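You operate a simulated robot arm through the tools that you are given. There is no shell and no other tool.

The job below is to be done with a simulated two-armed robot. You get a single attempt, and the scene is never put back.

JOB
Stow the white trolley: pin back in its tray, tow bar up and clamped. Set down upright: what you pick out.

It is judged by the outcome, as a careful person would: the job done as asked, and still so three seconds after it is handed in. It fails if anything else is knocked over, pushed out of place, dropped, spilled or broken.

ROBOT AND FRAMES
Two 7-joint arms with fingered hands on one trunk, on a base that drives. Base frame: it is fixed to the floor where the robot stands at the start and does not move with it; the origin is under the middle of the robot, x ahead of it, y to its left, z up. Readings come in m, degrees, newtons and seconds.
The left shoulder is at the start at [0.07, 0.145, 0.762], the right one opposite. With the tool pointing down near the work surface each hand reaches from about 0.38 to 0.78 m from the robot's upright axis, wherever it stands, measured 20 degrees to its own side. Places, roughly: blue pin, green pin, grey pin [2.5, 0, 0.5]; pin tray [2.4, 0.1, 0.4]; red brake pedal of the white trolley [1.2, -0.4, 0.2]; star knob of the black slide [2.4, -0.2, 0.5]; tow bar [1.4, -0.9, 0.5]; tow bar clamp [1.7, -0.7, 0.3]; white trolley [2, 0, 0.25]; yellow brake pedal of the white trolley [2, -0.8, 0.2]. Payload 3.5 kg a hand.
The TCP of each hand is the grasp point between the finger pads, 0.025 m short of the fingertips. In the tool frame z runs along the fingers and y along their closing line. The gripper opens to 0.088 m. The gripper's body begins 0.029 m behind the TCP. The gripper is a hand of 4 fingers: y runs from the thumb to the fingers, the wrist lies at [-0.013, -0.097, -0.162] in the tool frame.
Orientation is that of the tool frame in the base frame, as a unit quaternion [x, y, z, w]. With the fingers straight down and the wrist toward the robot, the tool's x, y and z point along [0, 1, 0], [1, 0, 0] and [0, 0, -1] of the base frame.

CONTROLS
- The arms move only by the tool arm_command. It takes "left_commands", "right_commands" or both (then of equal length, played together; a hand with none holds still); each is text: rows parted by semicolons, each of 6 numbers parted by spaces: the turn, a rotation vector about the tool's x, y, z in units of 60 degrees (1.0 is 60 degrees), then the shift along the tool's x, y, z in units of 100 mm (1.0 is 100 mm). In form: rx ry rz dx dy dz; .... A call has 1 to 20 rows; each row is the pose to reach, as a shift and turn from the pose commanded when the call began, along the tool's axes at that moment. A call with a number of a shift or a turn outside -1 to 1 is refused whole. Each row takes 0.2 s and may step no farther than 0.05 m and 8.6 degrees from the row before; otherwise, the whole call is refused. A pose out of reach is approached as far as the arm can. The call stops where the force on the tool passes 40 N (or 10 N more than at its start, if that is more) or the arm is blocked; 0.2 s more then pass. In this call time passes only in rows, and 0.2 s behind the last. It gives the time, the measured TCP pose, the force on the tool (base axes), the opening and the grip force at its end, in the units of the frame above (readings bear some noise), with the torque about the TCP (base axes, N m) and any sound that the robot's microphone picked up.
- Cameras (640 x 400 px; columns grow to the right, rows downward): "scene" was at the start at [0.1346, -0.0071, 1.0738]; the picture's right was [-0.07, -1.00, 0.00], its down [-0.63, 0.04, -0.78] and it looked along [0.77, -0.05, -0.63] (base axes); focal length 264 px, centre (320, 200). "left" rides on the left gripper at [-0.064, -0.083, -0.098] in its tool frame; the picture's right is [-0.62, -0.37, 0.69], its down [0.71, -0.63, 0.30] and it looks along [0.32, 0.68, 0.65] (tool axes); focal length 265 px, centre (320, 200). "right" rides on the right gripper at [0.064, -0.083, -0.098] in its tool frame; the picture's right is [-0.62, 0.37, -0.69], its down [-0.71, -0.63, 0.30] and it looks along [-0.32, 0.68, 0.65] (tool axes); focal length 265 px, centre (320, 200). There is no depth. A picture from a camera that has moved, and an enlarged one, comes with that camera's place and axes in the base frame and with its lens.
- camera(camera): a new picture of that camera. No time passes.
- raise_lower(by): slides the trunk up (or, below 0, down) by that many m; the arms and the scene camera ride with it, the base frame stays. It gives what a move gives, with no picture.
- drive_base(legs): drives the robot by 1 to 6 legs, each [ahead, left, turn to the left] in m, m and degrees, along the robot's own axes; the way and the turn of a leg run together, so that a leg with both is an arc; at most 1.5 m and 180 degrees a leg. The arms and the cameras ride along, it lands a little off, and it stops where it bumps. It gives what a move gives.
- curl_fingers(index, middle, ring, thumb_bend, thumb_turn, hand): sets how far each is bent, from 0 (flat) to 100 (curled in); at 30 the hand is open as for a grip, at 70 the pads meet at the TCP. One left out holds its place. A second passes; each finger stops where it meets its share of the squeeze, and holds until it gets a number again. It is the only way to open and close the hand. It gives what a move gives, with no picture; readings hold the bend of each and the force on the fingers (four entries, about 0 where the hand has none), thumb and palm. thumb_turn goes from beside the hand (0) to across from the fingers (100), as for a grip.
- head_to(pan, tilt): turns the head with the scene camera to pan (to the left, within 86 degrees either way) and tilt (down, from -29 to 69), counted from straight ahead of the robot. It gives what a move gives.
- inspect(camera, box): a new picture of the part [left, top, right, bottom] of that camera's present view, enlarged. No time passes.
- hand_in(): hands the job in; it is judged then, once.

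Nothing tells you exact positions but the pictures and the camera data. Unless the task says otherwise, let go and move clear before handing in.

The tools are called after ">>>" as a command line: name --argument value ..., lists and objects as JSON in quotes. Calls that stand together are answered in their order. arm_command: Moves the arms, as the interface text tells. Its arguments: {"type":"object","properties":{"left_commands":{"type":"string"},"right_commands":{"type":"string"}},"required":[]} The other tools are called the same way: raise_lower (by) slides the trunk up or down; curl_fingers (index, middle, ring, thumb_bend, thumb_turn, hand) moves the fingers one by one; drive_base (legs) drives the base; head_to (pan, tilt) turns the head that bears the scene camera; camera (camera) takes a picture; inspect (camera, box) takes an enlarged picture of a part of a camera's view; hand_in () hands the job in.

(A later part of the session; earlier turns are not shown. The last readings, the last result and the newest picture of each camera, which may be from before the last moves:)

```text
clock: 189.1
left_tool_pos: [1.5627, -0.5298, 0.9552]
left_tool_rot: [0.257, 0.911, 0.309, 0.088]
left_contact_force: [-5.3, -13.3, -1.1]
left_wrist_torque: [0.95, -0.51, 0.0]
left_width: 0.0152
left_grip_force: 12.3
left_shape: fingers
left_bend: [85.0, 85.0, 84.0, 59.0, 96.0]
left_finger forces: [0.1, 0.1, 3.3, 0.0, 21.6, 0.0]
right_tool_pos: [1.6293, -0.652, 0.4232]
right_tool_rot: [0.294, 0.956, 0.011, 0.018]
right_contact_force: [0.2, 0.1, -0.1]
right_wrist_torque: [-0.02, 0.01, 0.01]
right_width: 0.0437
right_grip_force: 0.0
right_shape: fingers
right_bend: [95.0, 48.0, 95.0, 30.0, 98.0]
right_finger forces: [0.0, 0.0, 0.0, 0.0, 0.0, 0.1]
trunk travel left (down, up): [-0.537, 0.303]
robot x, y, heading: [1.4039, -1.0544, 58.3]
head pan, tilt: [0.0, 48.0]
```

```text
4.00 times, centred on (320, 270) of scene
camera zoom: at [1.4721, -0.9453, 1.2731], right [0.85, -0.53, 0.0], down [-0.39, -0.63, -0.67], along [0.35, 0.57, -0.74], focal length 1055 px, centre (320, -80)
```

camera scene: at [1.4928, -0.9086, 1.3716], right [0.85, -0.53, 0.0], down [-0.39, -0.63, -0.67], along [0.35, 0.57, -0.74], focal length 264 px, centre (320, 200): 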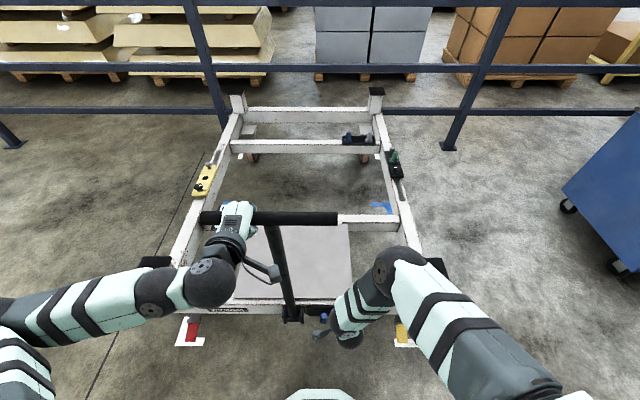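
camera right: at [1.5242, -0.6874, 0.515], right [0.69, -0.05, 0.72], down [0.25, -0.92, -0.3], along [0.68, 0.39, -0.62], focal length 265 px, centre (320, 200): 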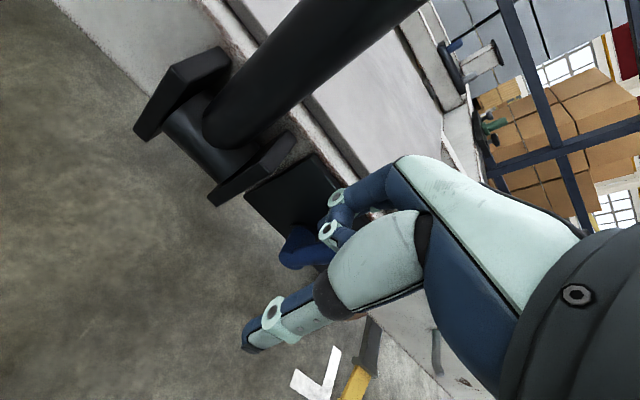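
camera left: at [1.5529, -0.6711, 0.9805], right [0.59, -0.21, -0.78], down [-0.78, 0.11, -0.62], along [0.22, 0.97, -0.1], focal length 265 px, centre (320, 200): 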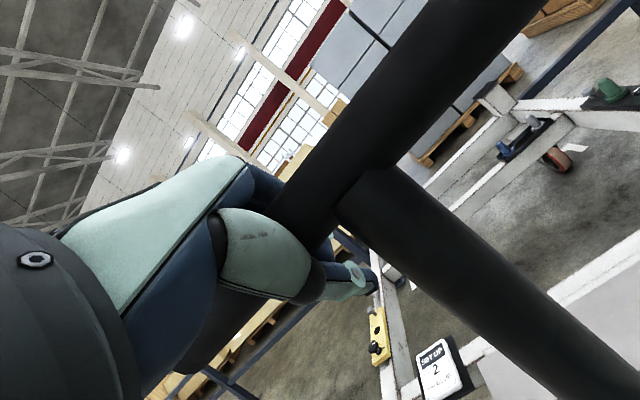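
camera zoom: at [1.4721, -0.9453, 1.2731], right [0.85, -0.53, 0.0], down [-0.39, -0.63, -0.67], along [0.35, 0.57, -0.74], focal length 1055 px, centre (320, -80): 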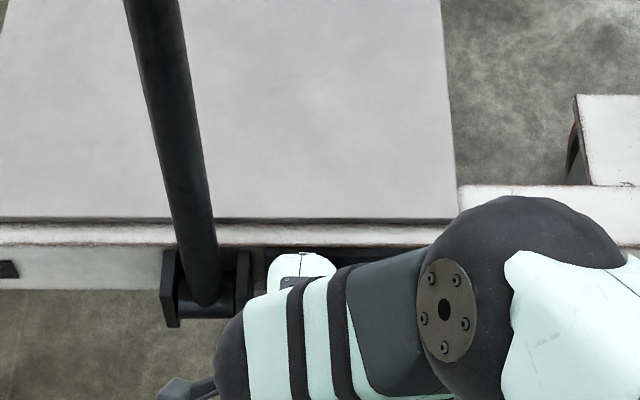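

>>> arm_command --right_commands "0 0 0 -0.1 0 0; 0 0 0 -0.2 0 0.02; 0 0 0 -0.3 0 0.05; 0 0 0 -0.4 0 0.08; 0 0 0 -0.5 0 0.1"

>>> camera --camera "right"

>>> inspect --camera "scene" --box '[240, 220, 400, 320]'

```text
clock: 190.3
left_tool_pos: [1.5622, -0.5298, 0.9541]
left_tool_rot: [0.257, 0.911, 0.31, 0.089]
left_contact_force: [-4.4, -12.0, -0.7]
left_wrist_torque: [0.91, -0.5, 0.0]
left_width: 0.0152
left_grip_force: 12.3
left_shape: fingers
left_bend: [85.0, 85.0, 84.0, 59.0, 96.0]
left_finger forces: [0.1, 0.2, 3.4, 0.0, 20.8, 0.0]
right_tool_pos: [1.6711, -0.6808, 0.4129]
right_tool_rot: [0.293, 0.956, 0.011, 0.02]
right_contact_force: [-1.6, 2.5, 1.5]
right_wrist_torque: [0.07, 0.0, 0.08]
right_width: 0.0436
right_grip_force: 1.5
right_shape: fingers
right_bend: [95.0, 47.0, 95.0, 30.0, 98.0]
right_finger forces: [0.1, 2.4, 0.0, 0.0, 0.0, 0.1]
trunk travel left (down, up): [-0.537, 0.303]
robot x, y, heading: [1.408, -1.0534, 58.3]
head pan, tilt: [0.0, 48.0]
```

```text
taken
camera right: at [1.5666, -0.7151, 0.5063], right [0.69, -0.05, 0.72], down [0.25, -0.92, -0.3], along [0.68, 0.39, -0.62], focal length 265 px, centre (320, 200)
```

right: 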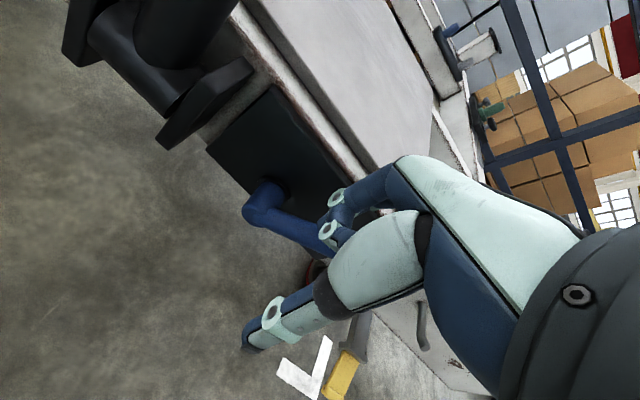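

```text
4.00 times, centred on (320, 270) of scene
camera zoom: at [1.4719, -0.9453, 1.273], right [0.85, -0.53, 0.0], down [-0.39, -0.63, -0.67], along [0.35, 0.57, -0.74], focal length 1055 px, centre (320, -80)
```

zoom: 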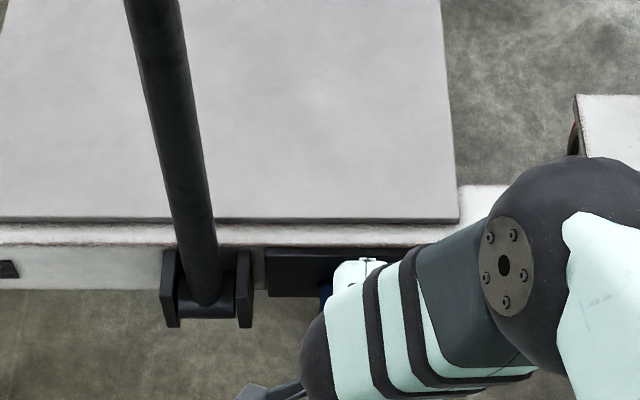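

The lever is swinging over with little effort. I'll follow it round and down toward its original clamped position.

>>> arm_command --right_commands "0 0 0 -0.06 0 0.1; 0 0 0 -0.12 0 0.2; 0 0 0 -0.17 0 0.3; 0 0 0 -0.2 0 0.4"

>>> camera --camera "right"

>>> inspect --camera "right" --box '[200, 130, 360, 270]'

```text
clock: 191.3
left_tool_pos: [1.5625, -0.5297, 0.9556]
left_tool_rot: [0.257, 0.911, 0.31, 0.089]
left_contact_force: [-4.3, -12.0, 0.8]
left_wrist_torque: [0.77, -0.46, -0.03]
left_width: 0.0152
left_grip_force: 11.8
left_shape: fingers
left_bend: [85.0, 85.0, 84.0, 59.0, 96.0]
left_finger forces: [0.0, 0.5, 4.1, 0.1, 19.8, 0.1]
right_tool_pos: [1.6912, -0.6902, 0.3755]
right_tool_rot: [0.294, 0.956, 0.013, 0.02]
right_contact_force: [0.4, 3.4, 8.3]
right_wrist_torque: [0.24, -0.26, 0.05]
right_width: 0.0437
right_grip_force: 3.9
right_shape: fingers
right_bend: [95.0, 44.0, 95.0, 30.0, 98.0]
right_finger forces: [0.1, 8.0, 0.1, 0.0, 0.1, 0.0]
trunk travel left (down, up): [-0.537, 0.303]
robot x, y, heading: [1.4051, -1.0533, 58.2]
head pan, tilt: [0.0, 48.0]
```

```text
taken
camera right: at [1.5852, -0.7254, 0.4674], right [0.69, -0.05, 0.72], down [0.25, -0.92, -0.31], along [0.68, 0.39, -0.62], focal length 265 px, centre (320, 200)
```

right: 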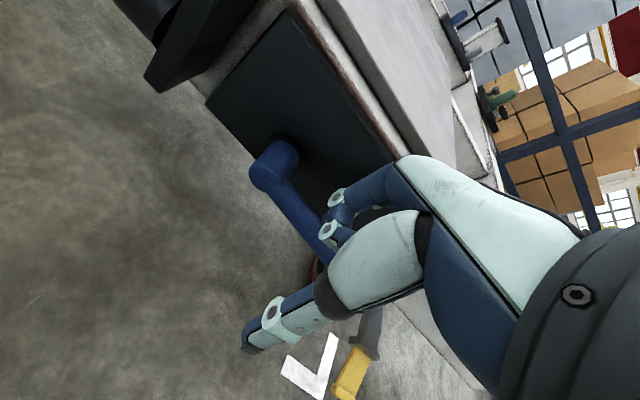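

```text
2.86 times, centred on (280, 200) of right
camera zoom: at [1.5852, -0.7254, 0.4674], right [0.69, -0.05, 0.72], down [0.25, -0.92, -0.31], along [0.68, 0.39, -0.62], focal length 758 px, centre (434, 200)
```

zoom: 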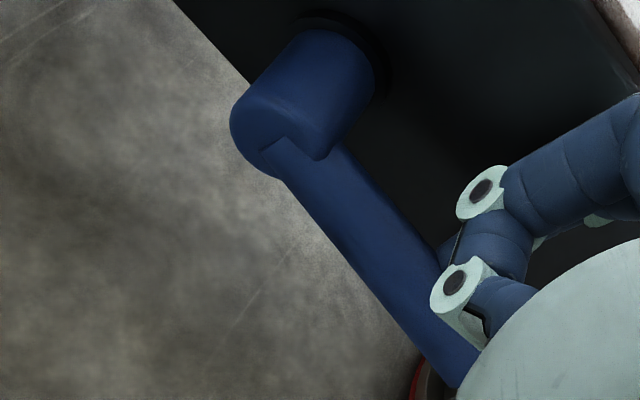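

>>> arm_command --right_commands "0 0 0 -0.01 0 0.06; 0 0 0 -0.02 0 0.12; 0 0 0 -0.02 0 0.18"

>>> inspect --camera "right" --box '[200, 100, 360, 240]'

```text
clock: 192.1
left_tool_pos: [1.5642, -0.5288, 0.9554]
left_tool_rot: [0.256, 0.911, 0.311, 0.088]
left_contact_force: [-7.2, -13.7, 0.3]
left_wrist_torque: [0.73, -0.46, -0.01]
left_width: 0.015
left_grip_force: 12.2
left_shape: fingers
left_bend: [85.0, 85.0, 84.0, 59.0, 96.0]
left_finger forces: [0.0, 0.4, 3.7, 0.0, 21.1, 0.0]
right_tool_pos: [1.6918, -0.6915, 0.3552]
right_tool_rot: [0.293, 0.956, 0.011, 0.018]
right_contact_force: [3.3, 3.9, 1.2]
right_wrist_torque: [0.09, -0.06, 0.02]
right_width: 0.0436
right_grip_force: 1.9
right_shape: fingers
right_bend: [95.0, 42.0, 95.0, 30.0, 98.0]
right_finger forces: [0.0, 4.2, 0.0, 0.0, 0.0, 0.0]
trunk travel left (down, up): [-0.537, 0.303]
robot x, y, heading: [1.4048, -1.0539, 58.2]
head pan, tilt: [0.0, 48.0]
```

```text
2.86 times, centred on (280, 170) of right
camera zoom: at [1.587, -0.7273, 0.4486], right [0.69, -0.05, 0.72], down [0.25, -0.92, -0.3], along [0.68, 0.39, -0.62], focal length 758 px, centre (434, 286)
```

zoom: 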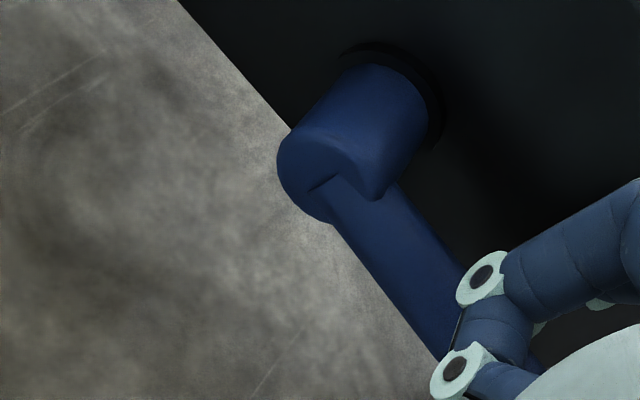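

>>> arm_command --right_commands "0 0 0 0 0 -0.3; 0 0 0 0 -0.05 -0.6; 0 0 0 0 -0.1 -0.95"

>>> camera --camera "right"

>>> inspect --camera "right" --box '[130, 130, 330, 290]'

```text
clock: 192.9
left_tool_pos: [1.5631, -0.5291, 0.9552]
left_tool_rot: [0.257, 0.911, 0.31, 0.089]
left_contact_force: [-6.6, -12.8, 0.3]
left_wrist_torque: [0.67, -0.44, -0.08]
left_width: 0.0153
left_grip_force: 11.3
left_shape: fingers
left_bend: [85.0, 85.0, 84.0, 59.0, 96.0]
left_finger forces: [0.1, 0.3, 3.9, 0.0, 19.7, 0.0]
right_tool_pos: [1.6822, -0.7014, 0.4508]
right_tool_rot: [0.294, 0.956, 0.013, 0.018]
right_contact_force: [-0.3, -0.2, -0.1]
right_wrist_torque: [0.01, 0.02, 0.0]
right_width: 0.0435
right_grip_force: 0.1
right_shape: fingers
right_bend: [95.0, 48.0, 95.0, 30.0, 98.0]
right_finger forces: [0.1, 0.0, 0.0, 0.0, 0.0, 0.0]
trunk travel left (down, up): [-0.537, 0.303]
robot x, y, heading: [1.4081, -1.055, 58.1]
head pan, tilt: [0.0, 48.0]
```

```text
taken
camera right: at [1.577, -0.7368, 0.5427], right [0.69, -0.05, 0.72], down [0.25, -0.92, -0.3], along [0.68, 0.39, -0.62], focal length 265 px, centre (320, 200)
```

right: 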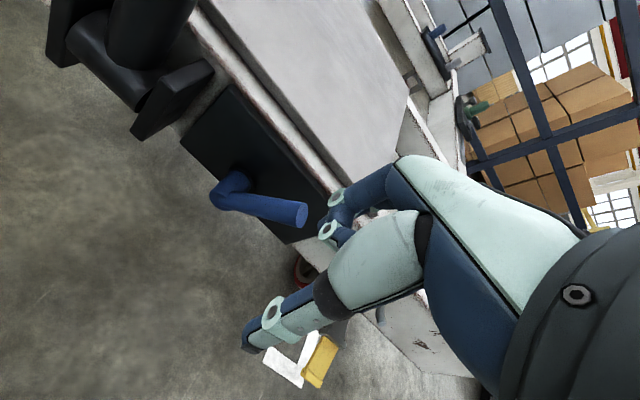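

```text
2.50 times, centred on (230, 210) of right
camera zoom: at [1.577, -0.7368, 0.5427], right [0.69, -0.05, 0.72], down [0.25, -0.92, -0.3], along [0.68, 0.39, -0.62], focal length 664 px, centre (545, 175)
```

zoom: 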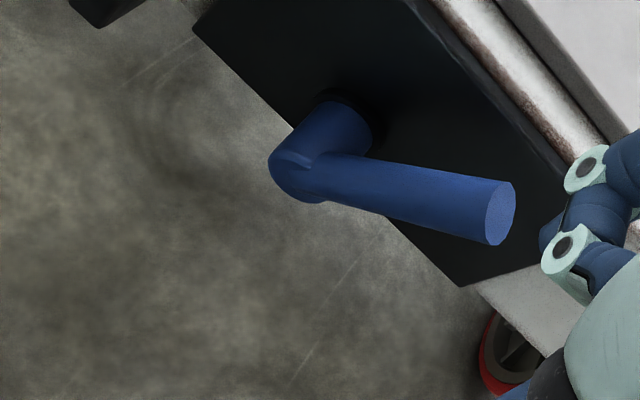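

The lever rode back up about 50° when I lifted that finger past it. I'll pinch the fingers together and press it down from directly above instead, so nothing can drag it up again.

>>> arm_command --right_commands "0 0 0 0 -0.1 -0.15"

>>> curl_fingers --hand "right" --index 66 --middle 66 --ring 66 --thumb_bend 66

>>> arm_command --right_commands "0 0 0 0 0.2 0; 0 0 0 0 0.46 0"

>>> camera --camera "right"

```text
clock: 193.3
left_tool_pos: [1.563, -0.5301, 0.9552]
left_tool_rot: [0.256, 0.911, 0.311, 0.088]
left_contact_force: [-7.1, -11.3, -0.1]
left_wrist_torque: [0.64, -0.38, -0.05]
left_width: 0.015
left_grip_force: 12.2
left_shape: fingers
left_bend: [85.0, 85.0, 84.0, 59.0, 96.0]
left_finger forces: [0.1, 0.6, 3.8, 0.1, 19.6, 0.0]
right_tool_pos: [1.6769, -0.7096, 0.4648]
right_tool_rot: [0.293, 0.956, 0.013, 0.019]
right_contact_force: [0.5, 0.6, 0.1]
right_wrist_torque: [-0.02, 0.03, 0.03]
right_width: 0.0435
right_grip_force: 0.1
right_shape: fingers
right_bend: [95.0, 48.0, 95.0, 30.0, 98.0]
right_finger forces: [0.0, 0.1, 0.0, 0.1, 0.1, 0.0]
trunk travel left (down, up): [-0.537, 0.303]
robot x, y, heading: [1.4056, -1.0536, 58.3]
head pan, tilt: [0.0, 48.0]
```

```text
clock: 194.3
left_tool_pos: [1.5633, -0.5298, 0.9557]
left_tool_rot: [0.257, 0.911, 0.311, 0.089]
left_contact_force: [-6.7, -12.4, -0.4]
left_wrist_torque: [0.68, -0.41, -0.05]
left_width: 0.0152
left_grip_force: 11.6
left_shape: fingers
left_bend: [85.0, 85.0, 84.0, 59.0, 96.0]
left_finger forces: [0.1, 0.5, 3.9, 0.0, 19.6, 0.1]
right_tool_pos: [1.6772, -0.7087, 0.4651]
right_tool_rot: [0.293, 0.956, 0.012, 0.019]
right_contact_force: [0.4, 0.2, -0.2]
right_wrist_torque: [0.02, 0.01, 0.02]
right_width: 0.007
right_grip_force: 0.0
right_shape: fingers
right_bend: [66.0, 66.0, 66.0, 66.0, 98.0]
right_finger forces: [0.1, 0.1, 0.1, 0.0, 0.0, 0.0]
trunk travel left (down, up): [-0.537, 0.303]
robot x, y, heading: [1.4045, -1.0522, 58.2]
head pan, tilt: [0.0, 48.0]
```

```text
clock: 194.9
left_tool_pos: [1.5619, -0.5292, 0.9558]
left_tool_rot: [0.257, 0.911, 0.31, 0.09]
left_contact_force: [-5.4, -11.3, 0.5]
left_wrist_torque: [0.67, -0.4, -0.05]
left_width: 0.0151
left_grip_force: 11.5
left_shape: fingers
left_bend: [85.0, 85.0, 84.0, 59.0, 96.0]
left_finger forces: [0.0, 0.5, 4.0, 0.0, 19.1, 0.0]
right_tool_pos: [1.7013, -0.6707, 0.4673]
right_tool_rot: [0.293, 0.956, 0.012, 0.018]
right_contact_force: [0.3, -0.2, -0.2]
right_wrist_torque: [0.0, 0.01, -0.04]
right_width: 0.0067
right_grip_force: 0.1
right_shape: fingers
right_bend: [66.0, 66.0, 66.0, 66.0, 98.0]
right_finger forces: [0.0, 0.0, 0.1, 0.1, 0.1, 0.0]
trunk travel left (down, up): [-0.537, 0.303]
robot x, y, heading: [1.4068, -1.05, 58.2]
head pan, tilt: [0.0, 48.0]
```

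```text
taken
camera right: at [1.5972, -0.7062, 0.5603], right [0.69, -0.05, 0.72], down [0.25, -0.92, -0.3], along [0.68, 0.39, -0.62], focal length 265 px, centre (320, 200)
```

right: 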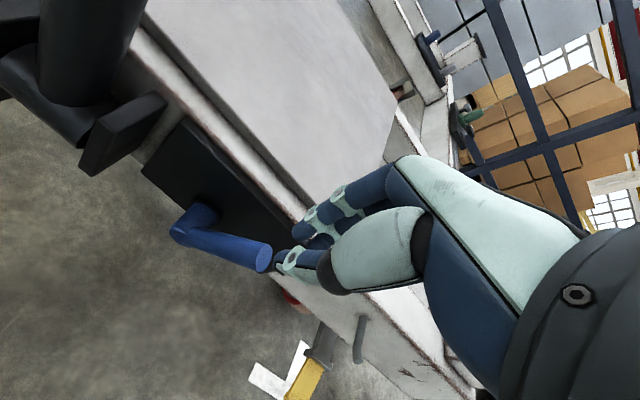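

>>> arm_command --right_commands "0 0 0 0 0 0.2; 0 0 0 -0.03 0 0.4; 0 0 0 -0.07 0 0.55; 0 0 0 -0.1 0 0.66; 0 0 0 -0.12 0 0.76"

>>> camera --camera "right"

>>> inspect --camera "right" --box '[130, 100, 330, 260]'

```text
clock: 196.1
left_tool_pos: [1.5628, -0.5305, 0.9545]
left_tool_rot: [0.257, 0.911, 0.31, 0.09]
left_contact_force: [-5.3, -11.5, 0.9]
left_wrist_torque: [0.58, -0.39, -0.07]
left_width: 0.0152
left_grip_force: 11.9
left_shape: fingers
left_bend: [85.0, 85.0, 84.0, 59.0, 96.0]
left_finger forces: [0.0, 0.8, 4.3, 0.0, 18.4, 0.0]
right_tool_pos: [1.7147, -0.6781, 0.3911]
right_tool_rot: [0.293, 0.956, 0.011, 0.019]
right_contact_force: [-1.2, 0.4, 2.0]
right_wrist_torque: [0.08, -0.08, -0.07]
right_width: 0.01
right_grip_force: 2.6
right_shape: fingers
right_bend: [63.0, 68.0, 66.0, 66.0, 98.0]
right_finger forces: [2.0, 3.2, 0.1, 0.0, 0.1, 0.0]
trunk travel left (down, up): [-0.537, 0.303]
robot x, y, heading: [1.405, -1.0535, 57.9]
head pan, tilt: [0.0, 48.0]
```

```text
taken
camera right: at [1.6096, -0.7136, 0.4843], right [0.69, -0.05, 0.72], down [0.25, -0.92, -0.3], along [0.68, 0.39, -0.62], focal length 265 px, centre (320, 200)
```

right: 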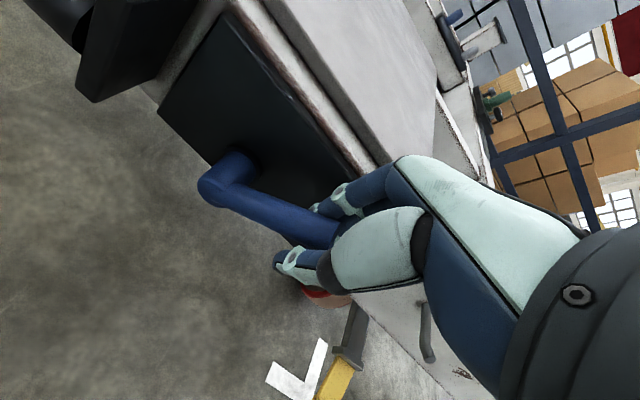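

```text
2.50 times, centred on (230, 180) of right
camera zoom: at [1.6096, -0.7136, 0.4843], right [0.69, -0.05, 0.72], down [0.25, -0.92, -0.3], along [0.68, 0.39, -0.62], focal length 664 px, centre (545, 250)
```

zoom: 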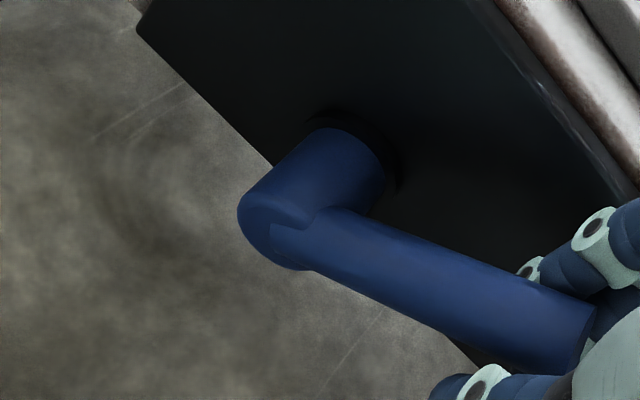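

The lever slipped neatly between thumb and fingers, which is actually a good pivoting grip. I'll close on it and carry it round to horizontal.

>>> curl_fingers --hand "right" --index 78 --middle 78 --ring 78 --thumb_bend 74

>>> arm_command --right_commands "0 0 0 -0.04 0 0.1; 0 0 0 -0.08 0 0.2; 0 0 0 -0.11 0 0.3; 0 0 0 -0.13 0 0.4; 0 0 0 -0.13 0 0.46"

>>> camera --camera "right"

>>> inspect --camera "right" --box '[130, 80, 330, 240]'

```text
clock: 197.1
left_tool_pos: [1.5637, -0.53, 0.955]
left_tool_rot: [0.257, 0.911, 0.311, 0.09]
left_contact_force: [-7.5, -12.9, 0.2]
left_wrist_torque: [0.63, -0.43, -0.06]
left_width: 0.015
left_grip_force: 11.9
left_shape: fingers
left_bend: [85.0, 85.0, 84.0, 59.0, 96.0]
left_finger forces: [0.1, 0.5, 3.6, 0.0, 20.8, 0.1]
right_tool_pos: [1.7162, -0.6768, 0.392]
right_tool_rot: [0.294, 0.956, 0.013, 0.019]
right_contact_force: [3.7, 3.7, -1.8]
right_wrist_torque: [-0.01, -0.04, -0.05]
right_width: 0.0
right_grip_force: 4.7
right_shape: fingers
right_bend: [76.0, 78.0, 78.0, 72.0, 97.0]
right_finger forces: [8.2, 0.0, 0.0, 0.0, 0.0, 0.0]
trunk travel left (down, up): [-0.537, 0.303]
robot x, y, heading: [1.4056, -1.0531, 58.3]
head pan, tilt: [0.0, 48.0]
```

```text
clock: 198.3
left_tool_pos: [1.563, -0.53, 0.9563]
left_tool_rot: [0.257, 0.911, 0.31, 0.089]
left_contact_force: [-6.2, -9.9, -0.5]
left_wrist_torque: [0.58, -0.4, -0.09]
left_width: 0.0151
left_grip_force: 11.5
left_shape: fingers
left_bend: [85.0, 85.0, 84.0, 59.0, 97.0]
left_finger forces: [0.1, 0.7, 4.2, 0.1, 18.5, 0.0]
right_tool_pos: [1.7277, -0.6845, 0.3471]
right_tool_rot: [0.294, 0.956, 0.013, 0.02]
right_contact_force: [1.8, -1.4, 4.4]
right_wrist_torque: [0.12, 0.14, -0.02]
right_width: 0.0
right_grip_force: 1.8
right_shape: fingers
right_bend: [77.0, 78.0, 78.0, 72.0, 97.0]
right_finger forces: [0.0, 0.0, 0.0, 0.1, 0.0, 3.8]
trunk travel left (down, up): [-0.537, 0.303]
robot x, y, heading: [1.4051, -1.0553, 58.1]
head pan, tilt: [0.0, 48.0]
```

```text
taken
camera right: at [1.6236, -0.719, 0.4391], right [0.69, -0.05, 0.72], down [0.25, -0.92, -0.31], along [0.68, 0.39, -0.62], focal length 265 px, centre (320, 200)
```

right: 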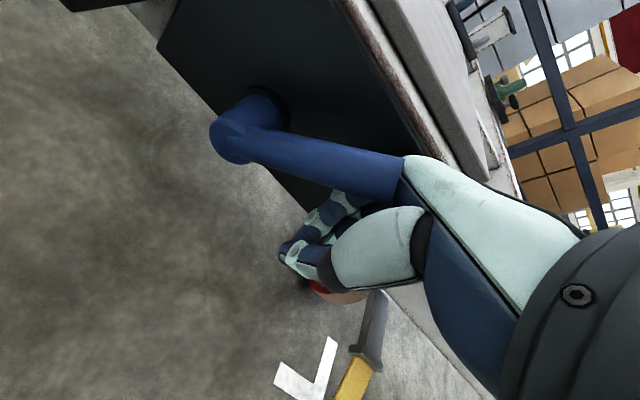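

```text
2.50 times, centred on (230, 160) of right
camera zoom: at [1.6236, -0.719, 0.4391], right [0.69, -0.05, 0.72], down [0.25, -0.92, -0.31], along [0.68, 0.39, -0.62], focal length 664 px, centre (545, 300)
```

zoom: 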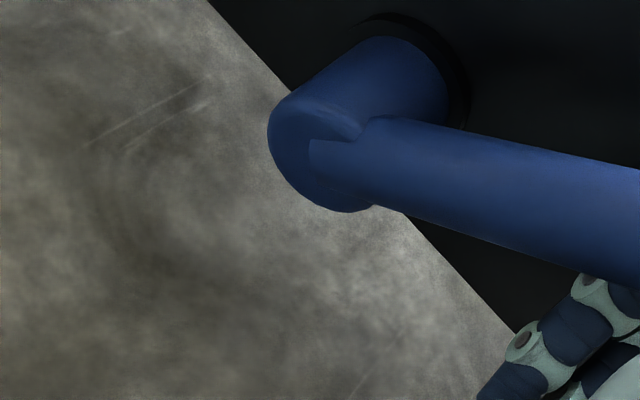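

The fingers went past the lever's end, so I'll move out sideways without lifting it, make a fist for a broad blunt face, and press down nearer the middle of the lever.

>>> arm_command --right_commands "0 0 0 -0.2 0 0; 0 0 0 -0.4 -0.1 0; 0 0 0 -0.5 -0.45 0; 0 0 0 -0.5 -0.7 -0.3; 0 0 0 -0.4 -0.7 -0.7; 0 0 0 -0.2 -0.6 -0.98"

>>> curl_fingers --hand "right" --index 100 --middle 100 --ring 100 --thumb_bend 20

>>> camera --camera "right"

```text
clock: 199.7
left_tool_pos: [1.5643, -0.5292, 0.9561]
left_tool_rot: [0.256, 0.911, 0.311, 0.09]
left_contact_force: [-7.2, -10.0, -0.9]
left_wrist_torque: [0.57, -0.39, -0.07]
left_width: 0.0151
left_grip_force: 12.4
left_shape: fingers
left_bend: [85.0, 85.0, 84.0, 59.0, 97.0]
left_finger forces: [0.0, 0.6, 4.1, 0.0, 19.2, 0.0]
right_tool_pos: [1.7078, -0.746, 0.4434]
right_tool_rot: [0.294, 0.956, 0.012, 0.019]
right_contact_force: [0.5, 0.3, -0.1]
right_wrist_torque: [0.02, 0.01, -0.01]
right_width: 0.0001
right_grip_force: 0.1
right_shape: fingers
right_bend: [77.0, 78.0, 78.0, 72.0, 97.0]
right_finger forces: [0.0, 0.0, 0.1, 0.0, 0.0, 0.0]
trunk travel left (down, up): [-0.537, 0.303]
robot x, y, heading: [1.4067, -1.0514, 58.5]
head pan, tilt: [0.0, 48.0]
```

```text
clock: 200.7
left_tool_pos: [1.5623, -0.5299, 0.9564]
left_tool_rot: [0.256, 0.911, 0.311, 0.089]
left_contact_force: [-5.2, -10.6, -0.2]
left_wrist_torque: [0.59, -0.36, -0.08]
left_width: 0.0149
left_grip_force: 11.9
left_shape: fingers
left_bend: [85.0, 85.0, 84.0, 59.0, 97.0]
left_finger forces: [0.0, 0.6, 4.2, 0.0, 18.9, 0.0]
right_tool_pos: [1.7081, -0.746, 0.4425]
right_tool_rot: [0.294, 0.956, 0.012, 0.02]
right_contact_force: [-0.5, 0.2, 0.0]
right_wrist_torque: [0.0, 0.01, -0.02]
right_width: 0.0553
right_grip_force: 0.0
right_shape: fingers
right_bend: [100.0, 100.0, 100.0, 20.0, 97.0]
right_finger forces: [0.0, 0.1, 0.0, 0.1, 0.0, 0.0]
trunk travel left (down, up): [-0.537, 0.303]
robot x, y, heading: [1.4084, -1.0533, 58.1]
head pan, tilt: [0.0, 48.0]
```

```text
taken
camera right: at [1.6027, -0.7814, 0.5354], right [0.69, -0.05, 0.72], down [0.25, -0.92, -0.3], along [0.68, 0.39, -0.62], focal length 265 px, centre (320, 200)
```

right: 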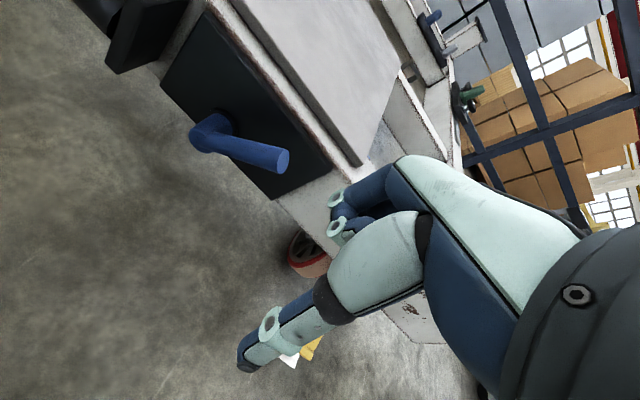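

>>> arm_command --right_commands "0 0 0 0 0 -0.3; 0 0 0 0.25 0.2 -0.3; 0 0 0 0.53 0.4 -0.3; 0 0 0 0.53 0.4 0; 0 0 0 0.5 0.4 0.2; 0 0 0 0.47 0.4 0.35; 0 0 0 0.45 0.4 0.5; 0 0 0 0.43 0.4 0.65"

>>> camera --camera "right"

>>> inspect --camera "right" --box '[130, 80, 370, 240]'

```text
clock: 202.5
left_tool_pos: [1.5634, -0.5292, 0.955]
left_tool_rot: [0.257, 0.91, 0.311, 0.089]
left_contact_force: [-5.4, -10.7, 0.1]
left_wrist_torque: [0.58, -0.37, -0.1]
left_width: 0.0152
left_grip_force: 12.1
left_shape: fingers
left_bend: [85.0, 85.0, 84.0, 59.0, 97.0]
left_finger forces: [0.1, 0.8, 4.2, 0.0, 18.2, 0.1]
right_tool_pos: [1.6961, -0.6872, 0.3781]
right_tool_rot: [0.293, 0.956, 0.011, 0.018]
right_contact_force: [-1.8, -0.7, 2.0]
right_wrist_torque: [0.03, -0.03, -0.02]
right_width: 0.0555
right_grip_force: 1.3
right_shape: fingers
right_bend: [100.0, 100.0, 100.0, 20.0, 97.0]
right_finger forces: [0.1, 2.0, 0.1, 0.1, 0.0, 0.1]
trunk travel left (down, up): [-0.537, 0.303]
robot x, y, heading: [1.4085, -1.053, 58.4]
head pan, tilt: [0.0, 48.0]
```

```text
taken
camera right: at [1.5913, -0.7236, 0.4706], right [0.69, -0.05, 0.72], down [0.25, -0.92, -0.31], along [0.68, 0.39, -0.62], focal length 265 px, centre (320, 200)
```

right: 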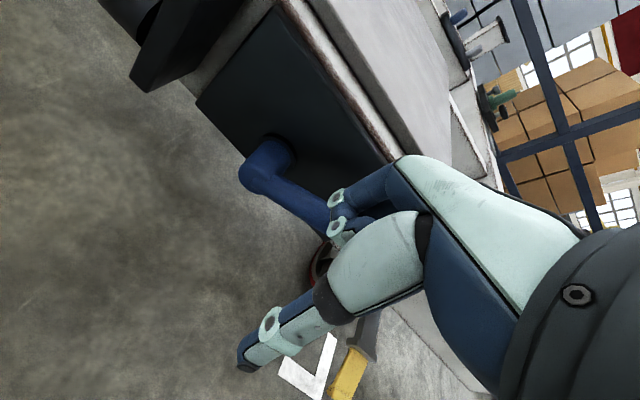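

```text
2.50 times, centred on (250, 160) of right
camera zoom: at [1.5913, -0.7236, 0.4706], right [0.69, -0.05, 0.72], down [0.25, -0.92, -0.31], along [0.68, 0.39, -0.62], focal length 664 px, centre (495, 300)
```

zoom: 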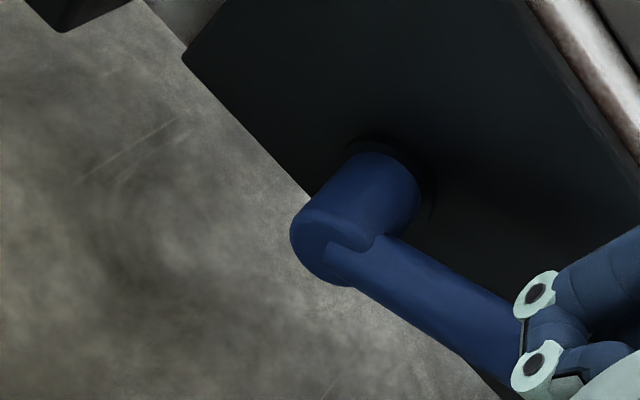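

>>> arm_command --right_commands "0 0 0 -0.02 0 0.08; 0 0 0 -0.04 0 0.16; 0 0 0 -0.05 0 0.24; 0 0 0 -0.05 0 0.3"

>>> inspect --camera "right" --box '[130, 60, 370, 220]'

```text
clock: 203.5
left_tool_pos: [1.5636, -0.5311, 0.955]
left_tool_rot: [0.257, 0.911, 0.311, 0.089]
left_contact_force: [-6.2, -10.6, -0.2]
left_wrist_torque: [0.54, -0.37, -0.09]
left_width: 0.015
left_grip_force: 11.2
left_shape: fingers
left_bend: [85.0, 85.0, 84.0, 59.0, 97.0]
left_finger forces: [0.0, 0.8, 4.2, 0.0, 18.2, 0.1]
right_tool_pos: [1.7027, -0.6901, 0.3487]
right_tool_rot: [0.293, 0.956, 0.013, 0.018]
right_contact_force: [0.2, -0.8, 2.0]
right_wrist_torque: [0.03, -0.04, -0.02]
right_width: 0.0555
right_grip_force: 0.3
right_shape: fingers
right_bend: [100.0, 100.0, 100.0, 20.0, 97.0]
right_finger forces: [0.0, 2.5, 0.1, 0.0, 0.1, 0.0]
trunk travel left (down, up): [-0.537, 0.303]
robot x, y, heading: [1.403, -1.0513, 58.2]
head pan, tilt: [0.0, 48.0]
```

```text
2.50 times, centred on (250, 140) of right
camera zoom: at [1.5968, -0.7262, 0.4405], right [0.69, -0.05, 0.72], down [0.25, -0.92, -0.31], along [0.68, 0.39, -0.62], focal length 664 px, centre (495, 350)
```

zoom: 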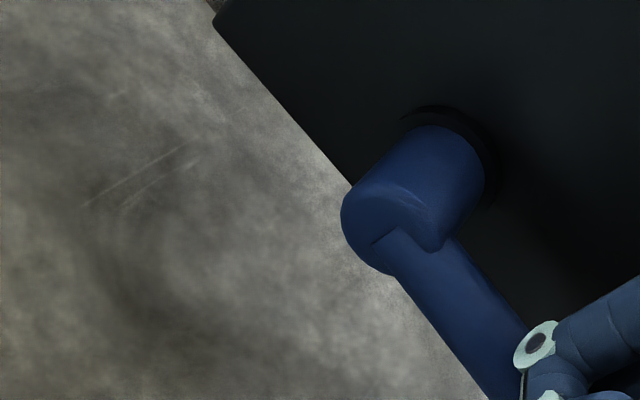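

>>> arm_command --right_commands "0 0 0 0 0 0.06; 0 0 0 0 0 0.12; 0 0 0 0 0 0.18"

>>> inspect --camera "right" --box '[130, 60, 370, 220]'

```text
clock: 204.0
left_tool_pos: [1.5618, -0.5311, 0.9536]
left_tool_rot: [0.257, 0.911, 0.309, 0.087]
left_contact_force: [-4.1, -1.9, 0.3]
left_wrist_torque: [0.21, -0.19, -0.11]
left_width: 0.0136
left_grip_force: 7.2
left_shape: fingers
left_bend: [85.0, 85.0, 84.0, 59.0, 97.0]
left_finger forces: [0.0, 0.9, 3.4, 0.0, 9.6, 0.1]
right_tool_pos: [1.7062, -0.684, 0.3459]
right_tool_rot: [0.294, 0.955, 0.022, 0.023]
right_contact_force: [-5.3, -10.6, 22.0]
right_wrist_torque: [0.22, -0.35, -0.13]
right_width: 0.056
right_grip_force: 11.8
right_shape: fingers
right_bend: [100.0, 100.0, 100.0, 20.0, 97.0]
right_finger forces: [0.3, 23.9, 0.0, 0.1, 0.1, 0.0]
trunk travel left (down, up): [-0.537, 0.303]
robot x, y, heading: [1.4057, -1.0535, 58.2]
head pan, tilt: [0.0, 48.0]
stopped in row 2 (right hand): the force on the tool passed its limit at 45 N (the readings are from after the stop); the commanded pose is now the measured one
```

```text
2.50 times, centred on (250, 140) of right
camera zoom: at [1.5994, -0.7219, 0.4365], right [0.68, -0.07, 0.73], down [0.25, -0.91, -0.32], along [0.69, 0.4, -0.6], focal length 664 px, centre (495, 350)
```

zoom: 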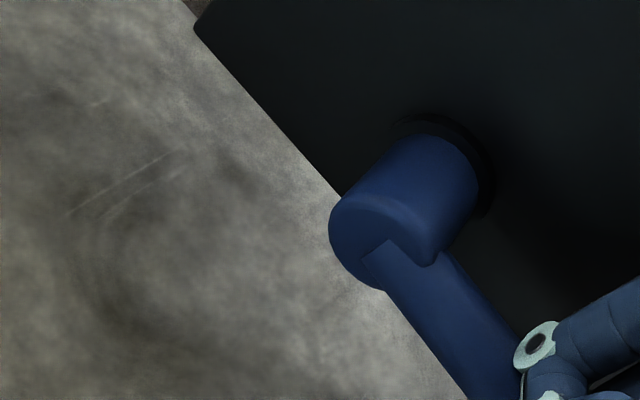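

The lever has hit its hard stop in the horizontal, clamped position. I'll lift the fist straight off and check that the lever stays there.

>>> arm_command --right_commands "0 0 0 0 0 -0.1; 0 0 0 0 0 -0.3; 0 0 0 0 -0.1 -0.6; 0 0 0 0 -0.3 -0.95"

>>> camera --camera "right"

>>> inspect --camera "right" --box '[110, 80, 350, 240]'

```text
clock: 205.0
left_tool_pos: [1.5624, -0.5309, 0.9541]
left_tool_rot: [0.256, 0.911, 0.31, 0.088]
left_contact_force: [-9.1, -13.3, -0.1]
left_wrist_torque: [0.39, -0.27, -0.16]
left_width: 0.0138
left_grip_force: 10.2
left_shape: fingers
left_bend: [85.0, 85.0, 84.0, 59.0, 97.0]
left_finger forces: [0.0, 0.5, 3.0, 0.0, 17.9, 0.1]
right_tool_pos: [1.6841, -0.7117, 0.4376]
right_tool_rot: [0.295, 0.955, 0.021, 0.022]
right_contact_force: [0.4, 0.0, 0.0]
right_wrist_torque: [0.05, 0.05, -0.01]
right_width: 0.0556
right_grip_force: 0.1
right_shape: fingers
right_bend: [100.0, 100.0, 100.0, 20.0, 97.0]
right_finger forces: [0.1, 0.0, 0.1, 0.0, 0.1, 0.0]
trunk travel left (down, up): [-0.537, 0.303]
robot x, y, heading: [1.4062, -1.056, 58.2]
head pan, tilt: [0.0, 48.0]
```

```text
taken
camera right: at [1.5783, -0.7493, 0.5287], right [0.68, -0.06, 0.73], down [0.25, -0.91, -0.32], along [0.69, 0.4, -0.61], focal length 265 px, centre (320, 200)
```

right: 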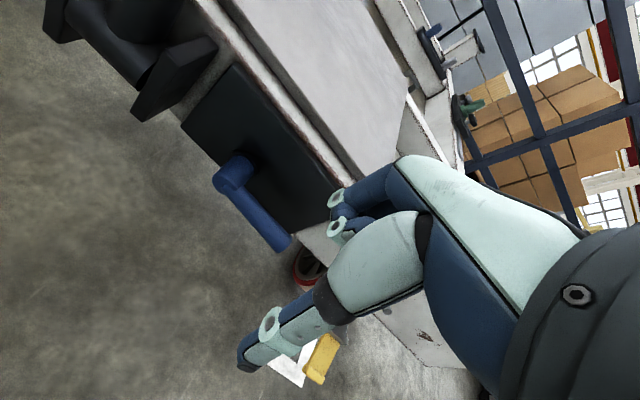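

```text
2.50 times, centred on (230, 160) of right
camera zoom: at [1.5783, -0.7493, 0.5287], right [0.68, -0.06, 0.73], down [0.25, -0.91, -0.32], along [0.69, 0.4, -0.61], focal length 664 px, centre (545, 300)
```

zoom: 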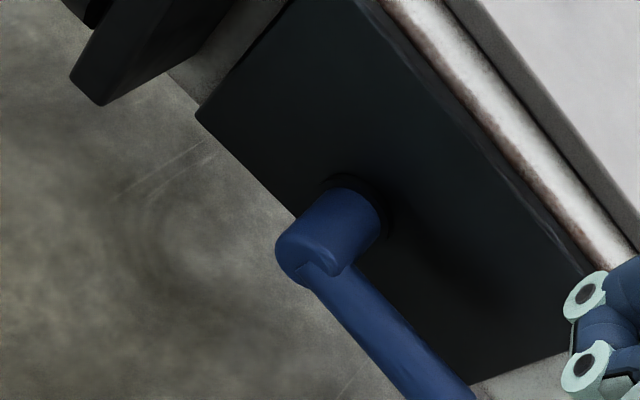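

The lever lies horizontal along its plate and stays. Now I'll test the clamp by opening the left fingers and easing the hand back a little while still standing behind the handle.

>>> curl_fingers --hand "left" --index 30 --middle 30 --ring 30 --thumb_bend 30

>>> camera --camera "left"

>>> drive_base --legs '[[-0.02, 0, 0]]'

>>> camera --camera "left"

>>> camera --camera "scene"

```text
clock: 206.0
left_tool_pos: [1.5634, -0.5284, 0.9529]
left_tool_rot: [0.257, 0.911, 0.31, 0.088]
left_contact_force: [-1.7, -0.5, 0.9]
left_wrist_torque: [-0.01, 0.02, 0.05]
left_width: 0.0843
left_grip_force: 0.0
left_shape: fingers
left_bend: [30.0, 30.0, 30.0, 30.0, 97.0]
left_finger forces: [0.1, 0.1, 0.0, 0.0, 0.8, 0.0]
right_tool_pos: [1.6839, -0.7115, 0.4376]
right_tool_rot: [0.294, 0.955, 0.02, 0.021]
right_contact_force: [1.0, 0.0, -0.7]
right_wrist_torque: [0.0, 0.0, 0.02]
right_width: 0.0557
right_grip_force: 0.1
right_shape: fingers
right_bend: [100.0, 100.0, 100.0, 20.0, 97.0]
right_finger forces: [0.0, 0.0, 0.1, 0.0, 0.0, 0.1]
trunk travel left (down, up): [-0.537, 0.303]
robot x, y, heading: [1.4082, -1.0517, 58.0]
head pan, tilt: [0.0, 48.0]
```

```text
taken
camera left: at [1.5537, -0.6701, 0.9824], right [0.6, -0.21, -0.77], down [-0.77, 0.11, -0.63], along [0.21, 0.97, -0.1], focal length 265 px, centre (320, 200)
```

left: 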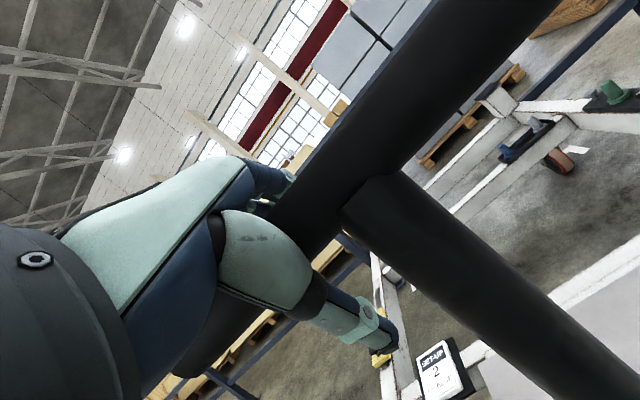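

```text
clock: 206.8
left_tool_pos: [1.5526, -0.5474, 0.9541]
left_tool_rot: [0.256, 0.912, 0.31, 0.087]
left_contact_force: [-0.8, -0.6, 0.2]
left_wrist_torque: [0.02, -0.01, 0.0]
left_width: 0.0846
left_grip_force: 0.0
left_shape: fingers
left_bend: [30.0, 30.0, 30.0, 30.0, 97.0]
left_finger forces: [0.0, 0.0, 0.1, 0.0, 0.0, 0.0]
right_tool_pos: [1.6744, -0.7279, 0.4378]
right_tool_rot: [0.294, 0.955, 0.02, 0.022]
right_contact_force: [-0.3, 0.4, -0.7]
right_wrist_torque: [0.02, 0.0, 0.0]
right_width: 0.0557
right_grip_force: 0.0
right_shape: fingers
right_bend: [100.0, 100.0, 100.0, 20.0, 97.0]
right_finger forces: [0.0, 0.0, 0.1, 0.0, 0.0, 0.0]
trunk travel left (down, up): [-0.537, 0.303]
robot x, y, heading: [1.3968, -1.071, 58.2]
head pan, tilt: [0.0, 48.0]
```

```text
taken
camera left: at [1.5431, -0.6871, 0.9824], right [0.6, -0.21, -0.77], down [-0.77, 0.11, -0.63], along [0.21, 0.97, -0.1], focal length 265 px, centre (320, 200)
```

left: 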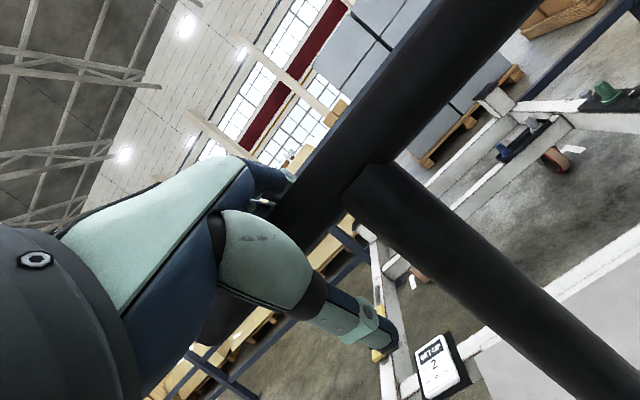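

```text
taken
camera scene: at [1.4618, -0.963, 1.2731], right [0.85, -0.53, 0.0], down [-0.39, -0.63, -0.67], along [0.35, 0.57, -0.74], focal length 264 px, centre (320, 200)
```

scene: 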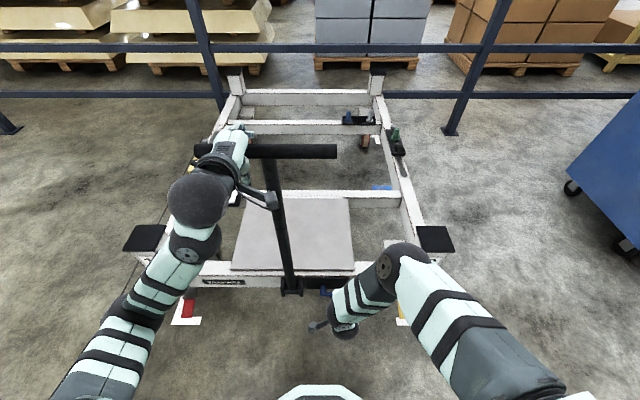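

The handle stays put while the hand moves, so the clamp holds. I'll withdraw the left hand along its finger direction and then look at the whole thing.

>>> arm_command --left_commands "0 0 0 0 0 -0.25; 0 0 0 0 0 -0.5; 0 0 0 0 0 -0.75; 0 0 0 0 0 -1.0"

>>> camera --camera "left"

>>> camera --camera "scene"

```text
clock: 207.8
left_tool_pos: [1.5247, -0.5904, 1.0242]
left_tool_rot: [0.256, 0.912, 0.309, 0.088]
left_contact_force: [0.2, -0.2, -0.6]
left_wrist_torque: [0.02, -0.01, 0.02]
left_width: 0.0848
left_grip_force: 0.0
left_shape: fingers
left_bend: [30.0, 30.0, 30.0, 30.0, 97.0]
left_finger forces: [0.0, 0.1, 0.0, 0.1, 0.0, 0.1]
left hand out of reach, approached as far as the arm can: row 4
right_tool_pos: [1.6746, -0.7279, 0.437]
right_tool_rot: [0.295, 0.955, 0.02, 0.022]
right_contact_force: [-0.3, 0.3, 0.8]
right_wrist_torque: [-0.03, 0.01, 0.01]
right_width: 0.0556
right_grip_force: 0.1
right_shape: fingers
right_bend: [100.0, 100.0, 100.0, 20.0, 97.0]
right_finger forces: [0.0, 0.0, 0.1, 0.0, 0.0, 0.1]
trunk travel left (down, up): [-0.537, 0.303]
robot x, y, heading: [1.3946, -1.0715, 58.1]
head pan, tilt: [0.0, 48.0]
```

```text
taken
camera left: at [1.5156, -0.7312, 1.0513], right [0.6, -0.21, -0.77], down [-0.77, 0.1, -0.63], along [0.21, 0.97, -0.1], focal length 265 px, centre (320, 200)
```

left: 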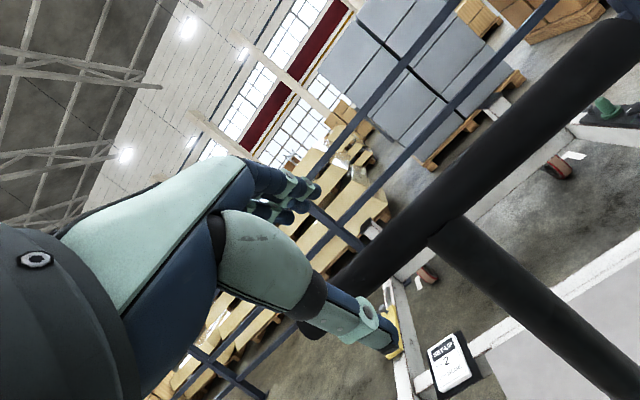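

```text
taken
camera scene: at [1.4621, -0.9625, 1.2731], right [0.85, -0.53, 0.0], down [-0.39, -0.63, -0.67], along [0.35, 0.57, -0.74], focal length 264 px, centre (320, 200)
```

scene: 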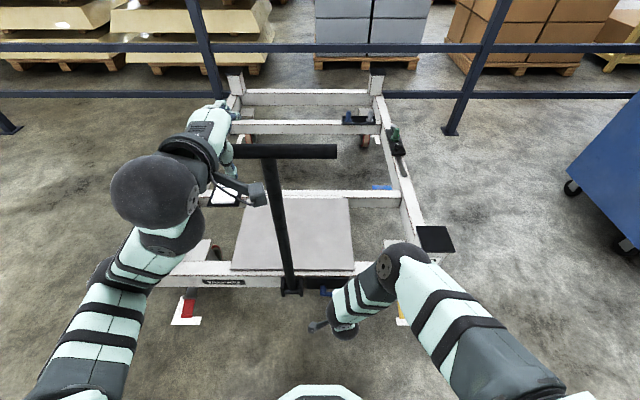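

>>> drive_base --legs '[[-0.25, 0, 0]]'

>>> camera --camera "scene"

>>> inspect --camera "scene" --box '[230, 60, 430, 240]'

```text
clock: 209.6
left_tool_pos: [1.3949, -0.8011, 1.0228]
left_tool_rot: [0.257, 0.911, 0.31, 0.088]
left_contact_force: [-0.7, 0.3, 0.4]
left_wrist_torque: [0.01, 0.02, 0.01]
left_width: 0.0848
left_grip_force: 0.0
left_shape: fingers
left_bend: [30.0, 30.0, 30.0, 30.0, 97.0]
left_finger forces: [0.0, 0.0, 0.1, 0.0, 0.1, 0.1]
right_tool_pos: [1.5431, -0.9405, 0.4364]
right_tool_rot: [0.295, 0.955, 0.021, 0.022]
right_contact_force: [0.2, -0.1, -0.2]
right_wrist_torque: [0.01, -0.02, 0.02]
right_width: 0.0561
right_grip_force: 0.2
right_shape: fingers
right_bend: [100.0, 100.0, 100.0, 20.0, 97.0]
right_finger forces: [0.0, 0.1, 0.0, 0.0, 0.0, 0.0]
trunk travel left (down, up): [-0.537, 0.303]
robot x, y, heading: [1.265, -1.2835, 58.3]
head pan, tilt: [0.0, 48.0]
```

```text
taken
camera scene: at [1.3308, -1.1743, 1.2732], right [0.85, -0.53, 0.0], down [-0.39, -0.63, -0.67], along [0.35, 0.57, -0.74], focal length 264 px, centre (320, 200)
```

scene: 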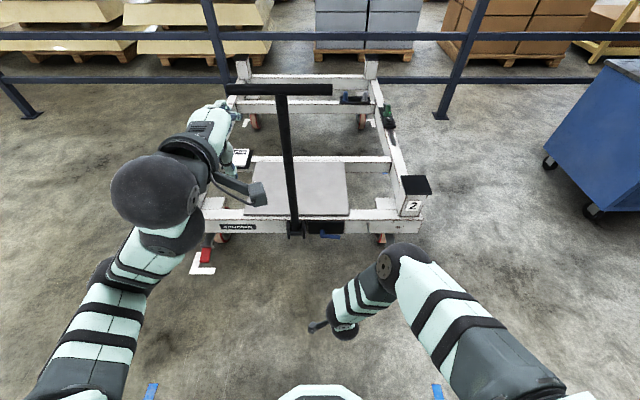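

```text
2.22 times, centred on (330, 150) of scene
camera zoom: at [1.3308, -1.1743, 1.2732], right [0.85, -0.53, 0.0], down [-0.39, -0.63, -0.67], along [0.35, 0.57, -0.74], focal length 586 px, centre (298, 311)
```

zoom: 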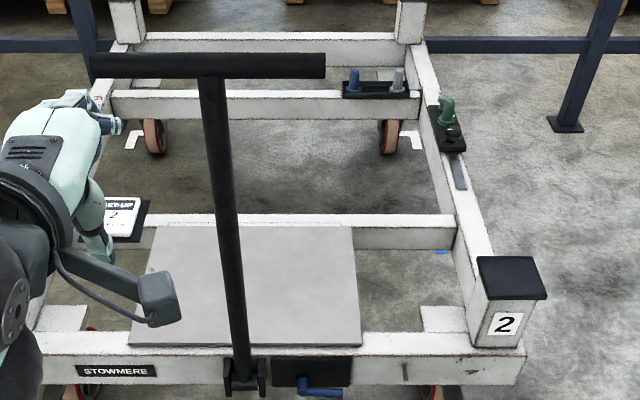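

Tow bar upright, lever home, and I'm clear of it. Now for the pin: I'll raise up and drive around the right end to the far side of the trolley, between it and the blue cabinet.

>>> raise_lower --by 0.28

>>> drive_base --legs '[[0, -0.92, 0], [0, 0, 89], [0, -0.75, 0]]'

>>> camera --camera "scene"

```text
clock: 212.4
left_tool_pos: [1.3952, -0.8005, 1.3022]
left_tool_rot: [0.257, 0.912, 0.309, 0.087]
left_contact_force: [-0.5, -0.3, -0.5]
left_wrist_torque: [0.02, -0.01, 0.01]
left_width: 0.0845
left_grip_force: 0.0
left_shape: fingers
left_bend: [30.0, 30.0, 30.0, 30.0, 97.0]
left_finger forces: [0.1, 0.1, 0.0, 0.0, 0.0, 0.1]
right_tool_pos: [1.5443, -0.9396, 0.7166]
right_tool_rot: [0.295, 0.955, 0.02, 0.023]
right_contact_force: [0.9, -0.2, 0.1]
right_wrist_torque: [0.0, 0.02, -0.01]
right_width: 0.0558
right_grip_force: 0.2
right_shape: fingers
right_bend: [100.0, 100.0, 100.0, 20.0, 97.0]
right_finger forces: [0.1, 0.0, 0.0, 0.0, 0.0, 0.1]
trunk travel left (down, up): [-0.817, 0.023]
robot x, y, heading: [1.264, -1.2823, 58.4]
head pan, tilt: [0.0, 48.0]
```

```text
clock: 224.7
left_tool_pos: [1.9716, -1.0093, 1.3024]
left_tool_rot: [-0.459, 0.828, 0.281, -0.155]
left_contact_force: [-0.4, -1.0, -0.1]
left_wrist_torque: [0.0, -0.02, -0.02]
left_width: 0.0846
left_grip_force: 0.0
left_shape: fingers
left_bend: [30.0, 30.0, 30.0, 30.0, 97.0]
left_finger forces: [0.0, 0.0, 0.0, 0.1, 0.1, 0.0]
right_tool_pos: [2.1113, -0.8624, 0.7165]
right_tool_rot: [-0.463, 0.886, 0.029, 0.001]
right_contact_force: [-0.9, 0.7, 0.6]
right_wrist_torque: [0.02, 0.02, 0.01]
right_width: 0.0559
right_grip_force: 0.1
right_shape: fingers
right_bend: [100.0, 100.0, 100.0, 20.0, 97.0]
right_finger forces: [0.1, 0.0, 0.0, 0.0, 0.0, 0.0]
trunk travel left (down, up): [-0.817, 0.023]
robot x, y, heading: [2.4517, -1.1483, 147.6]
head pan, tilt: [0.0, 48.0]
```

```text
taken
camera scene: at [2.3408, -1.0777, 1.5531], right [0.54, 0.84, 0.0], down [0.63, -0.4, -0.67], along [-0.56, 0.36, -0.74], focal length 264 px, centre (320, 200)
```

scene: 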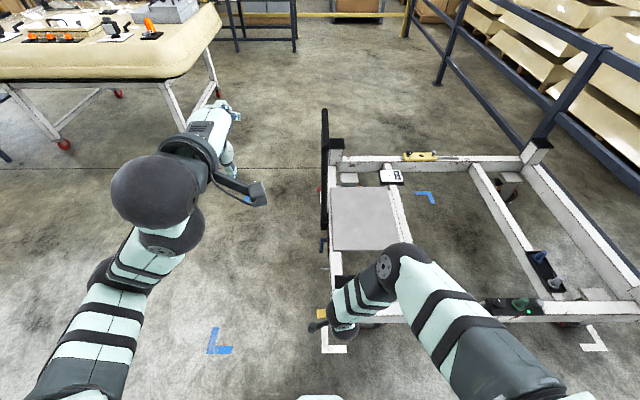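

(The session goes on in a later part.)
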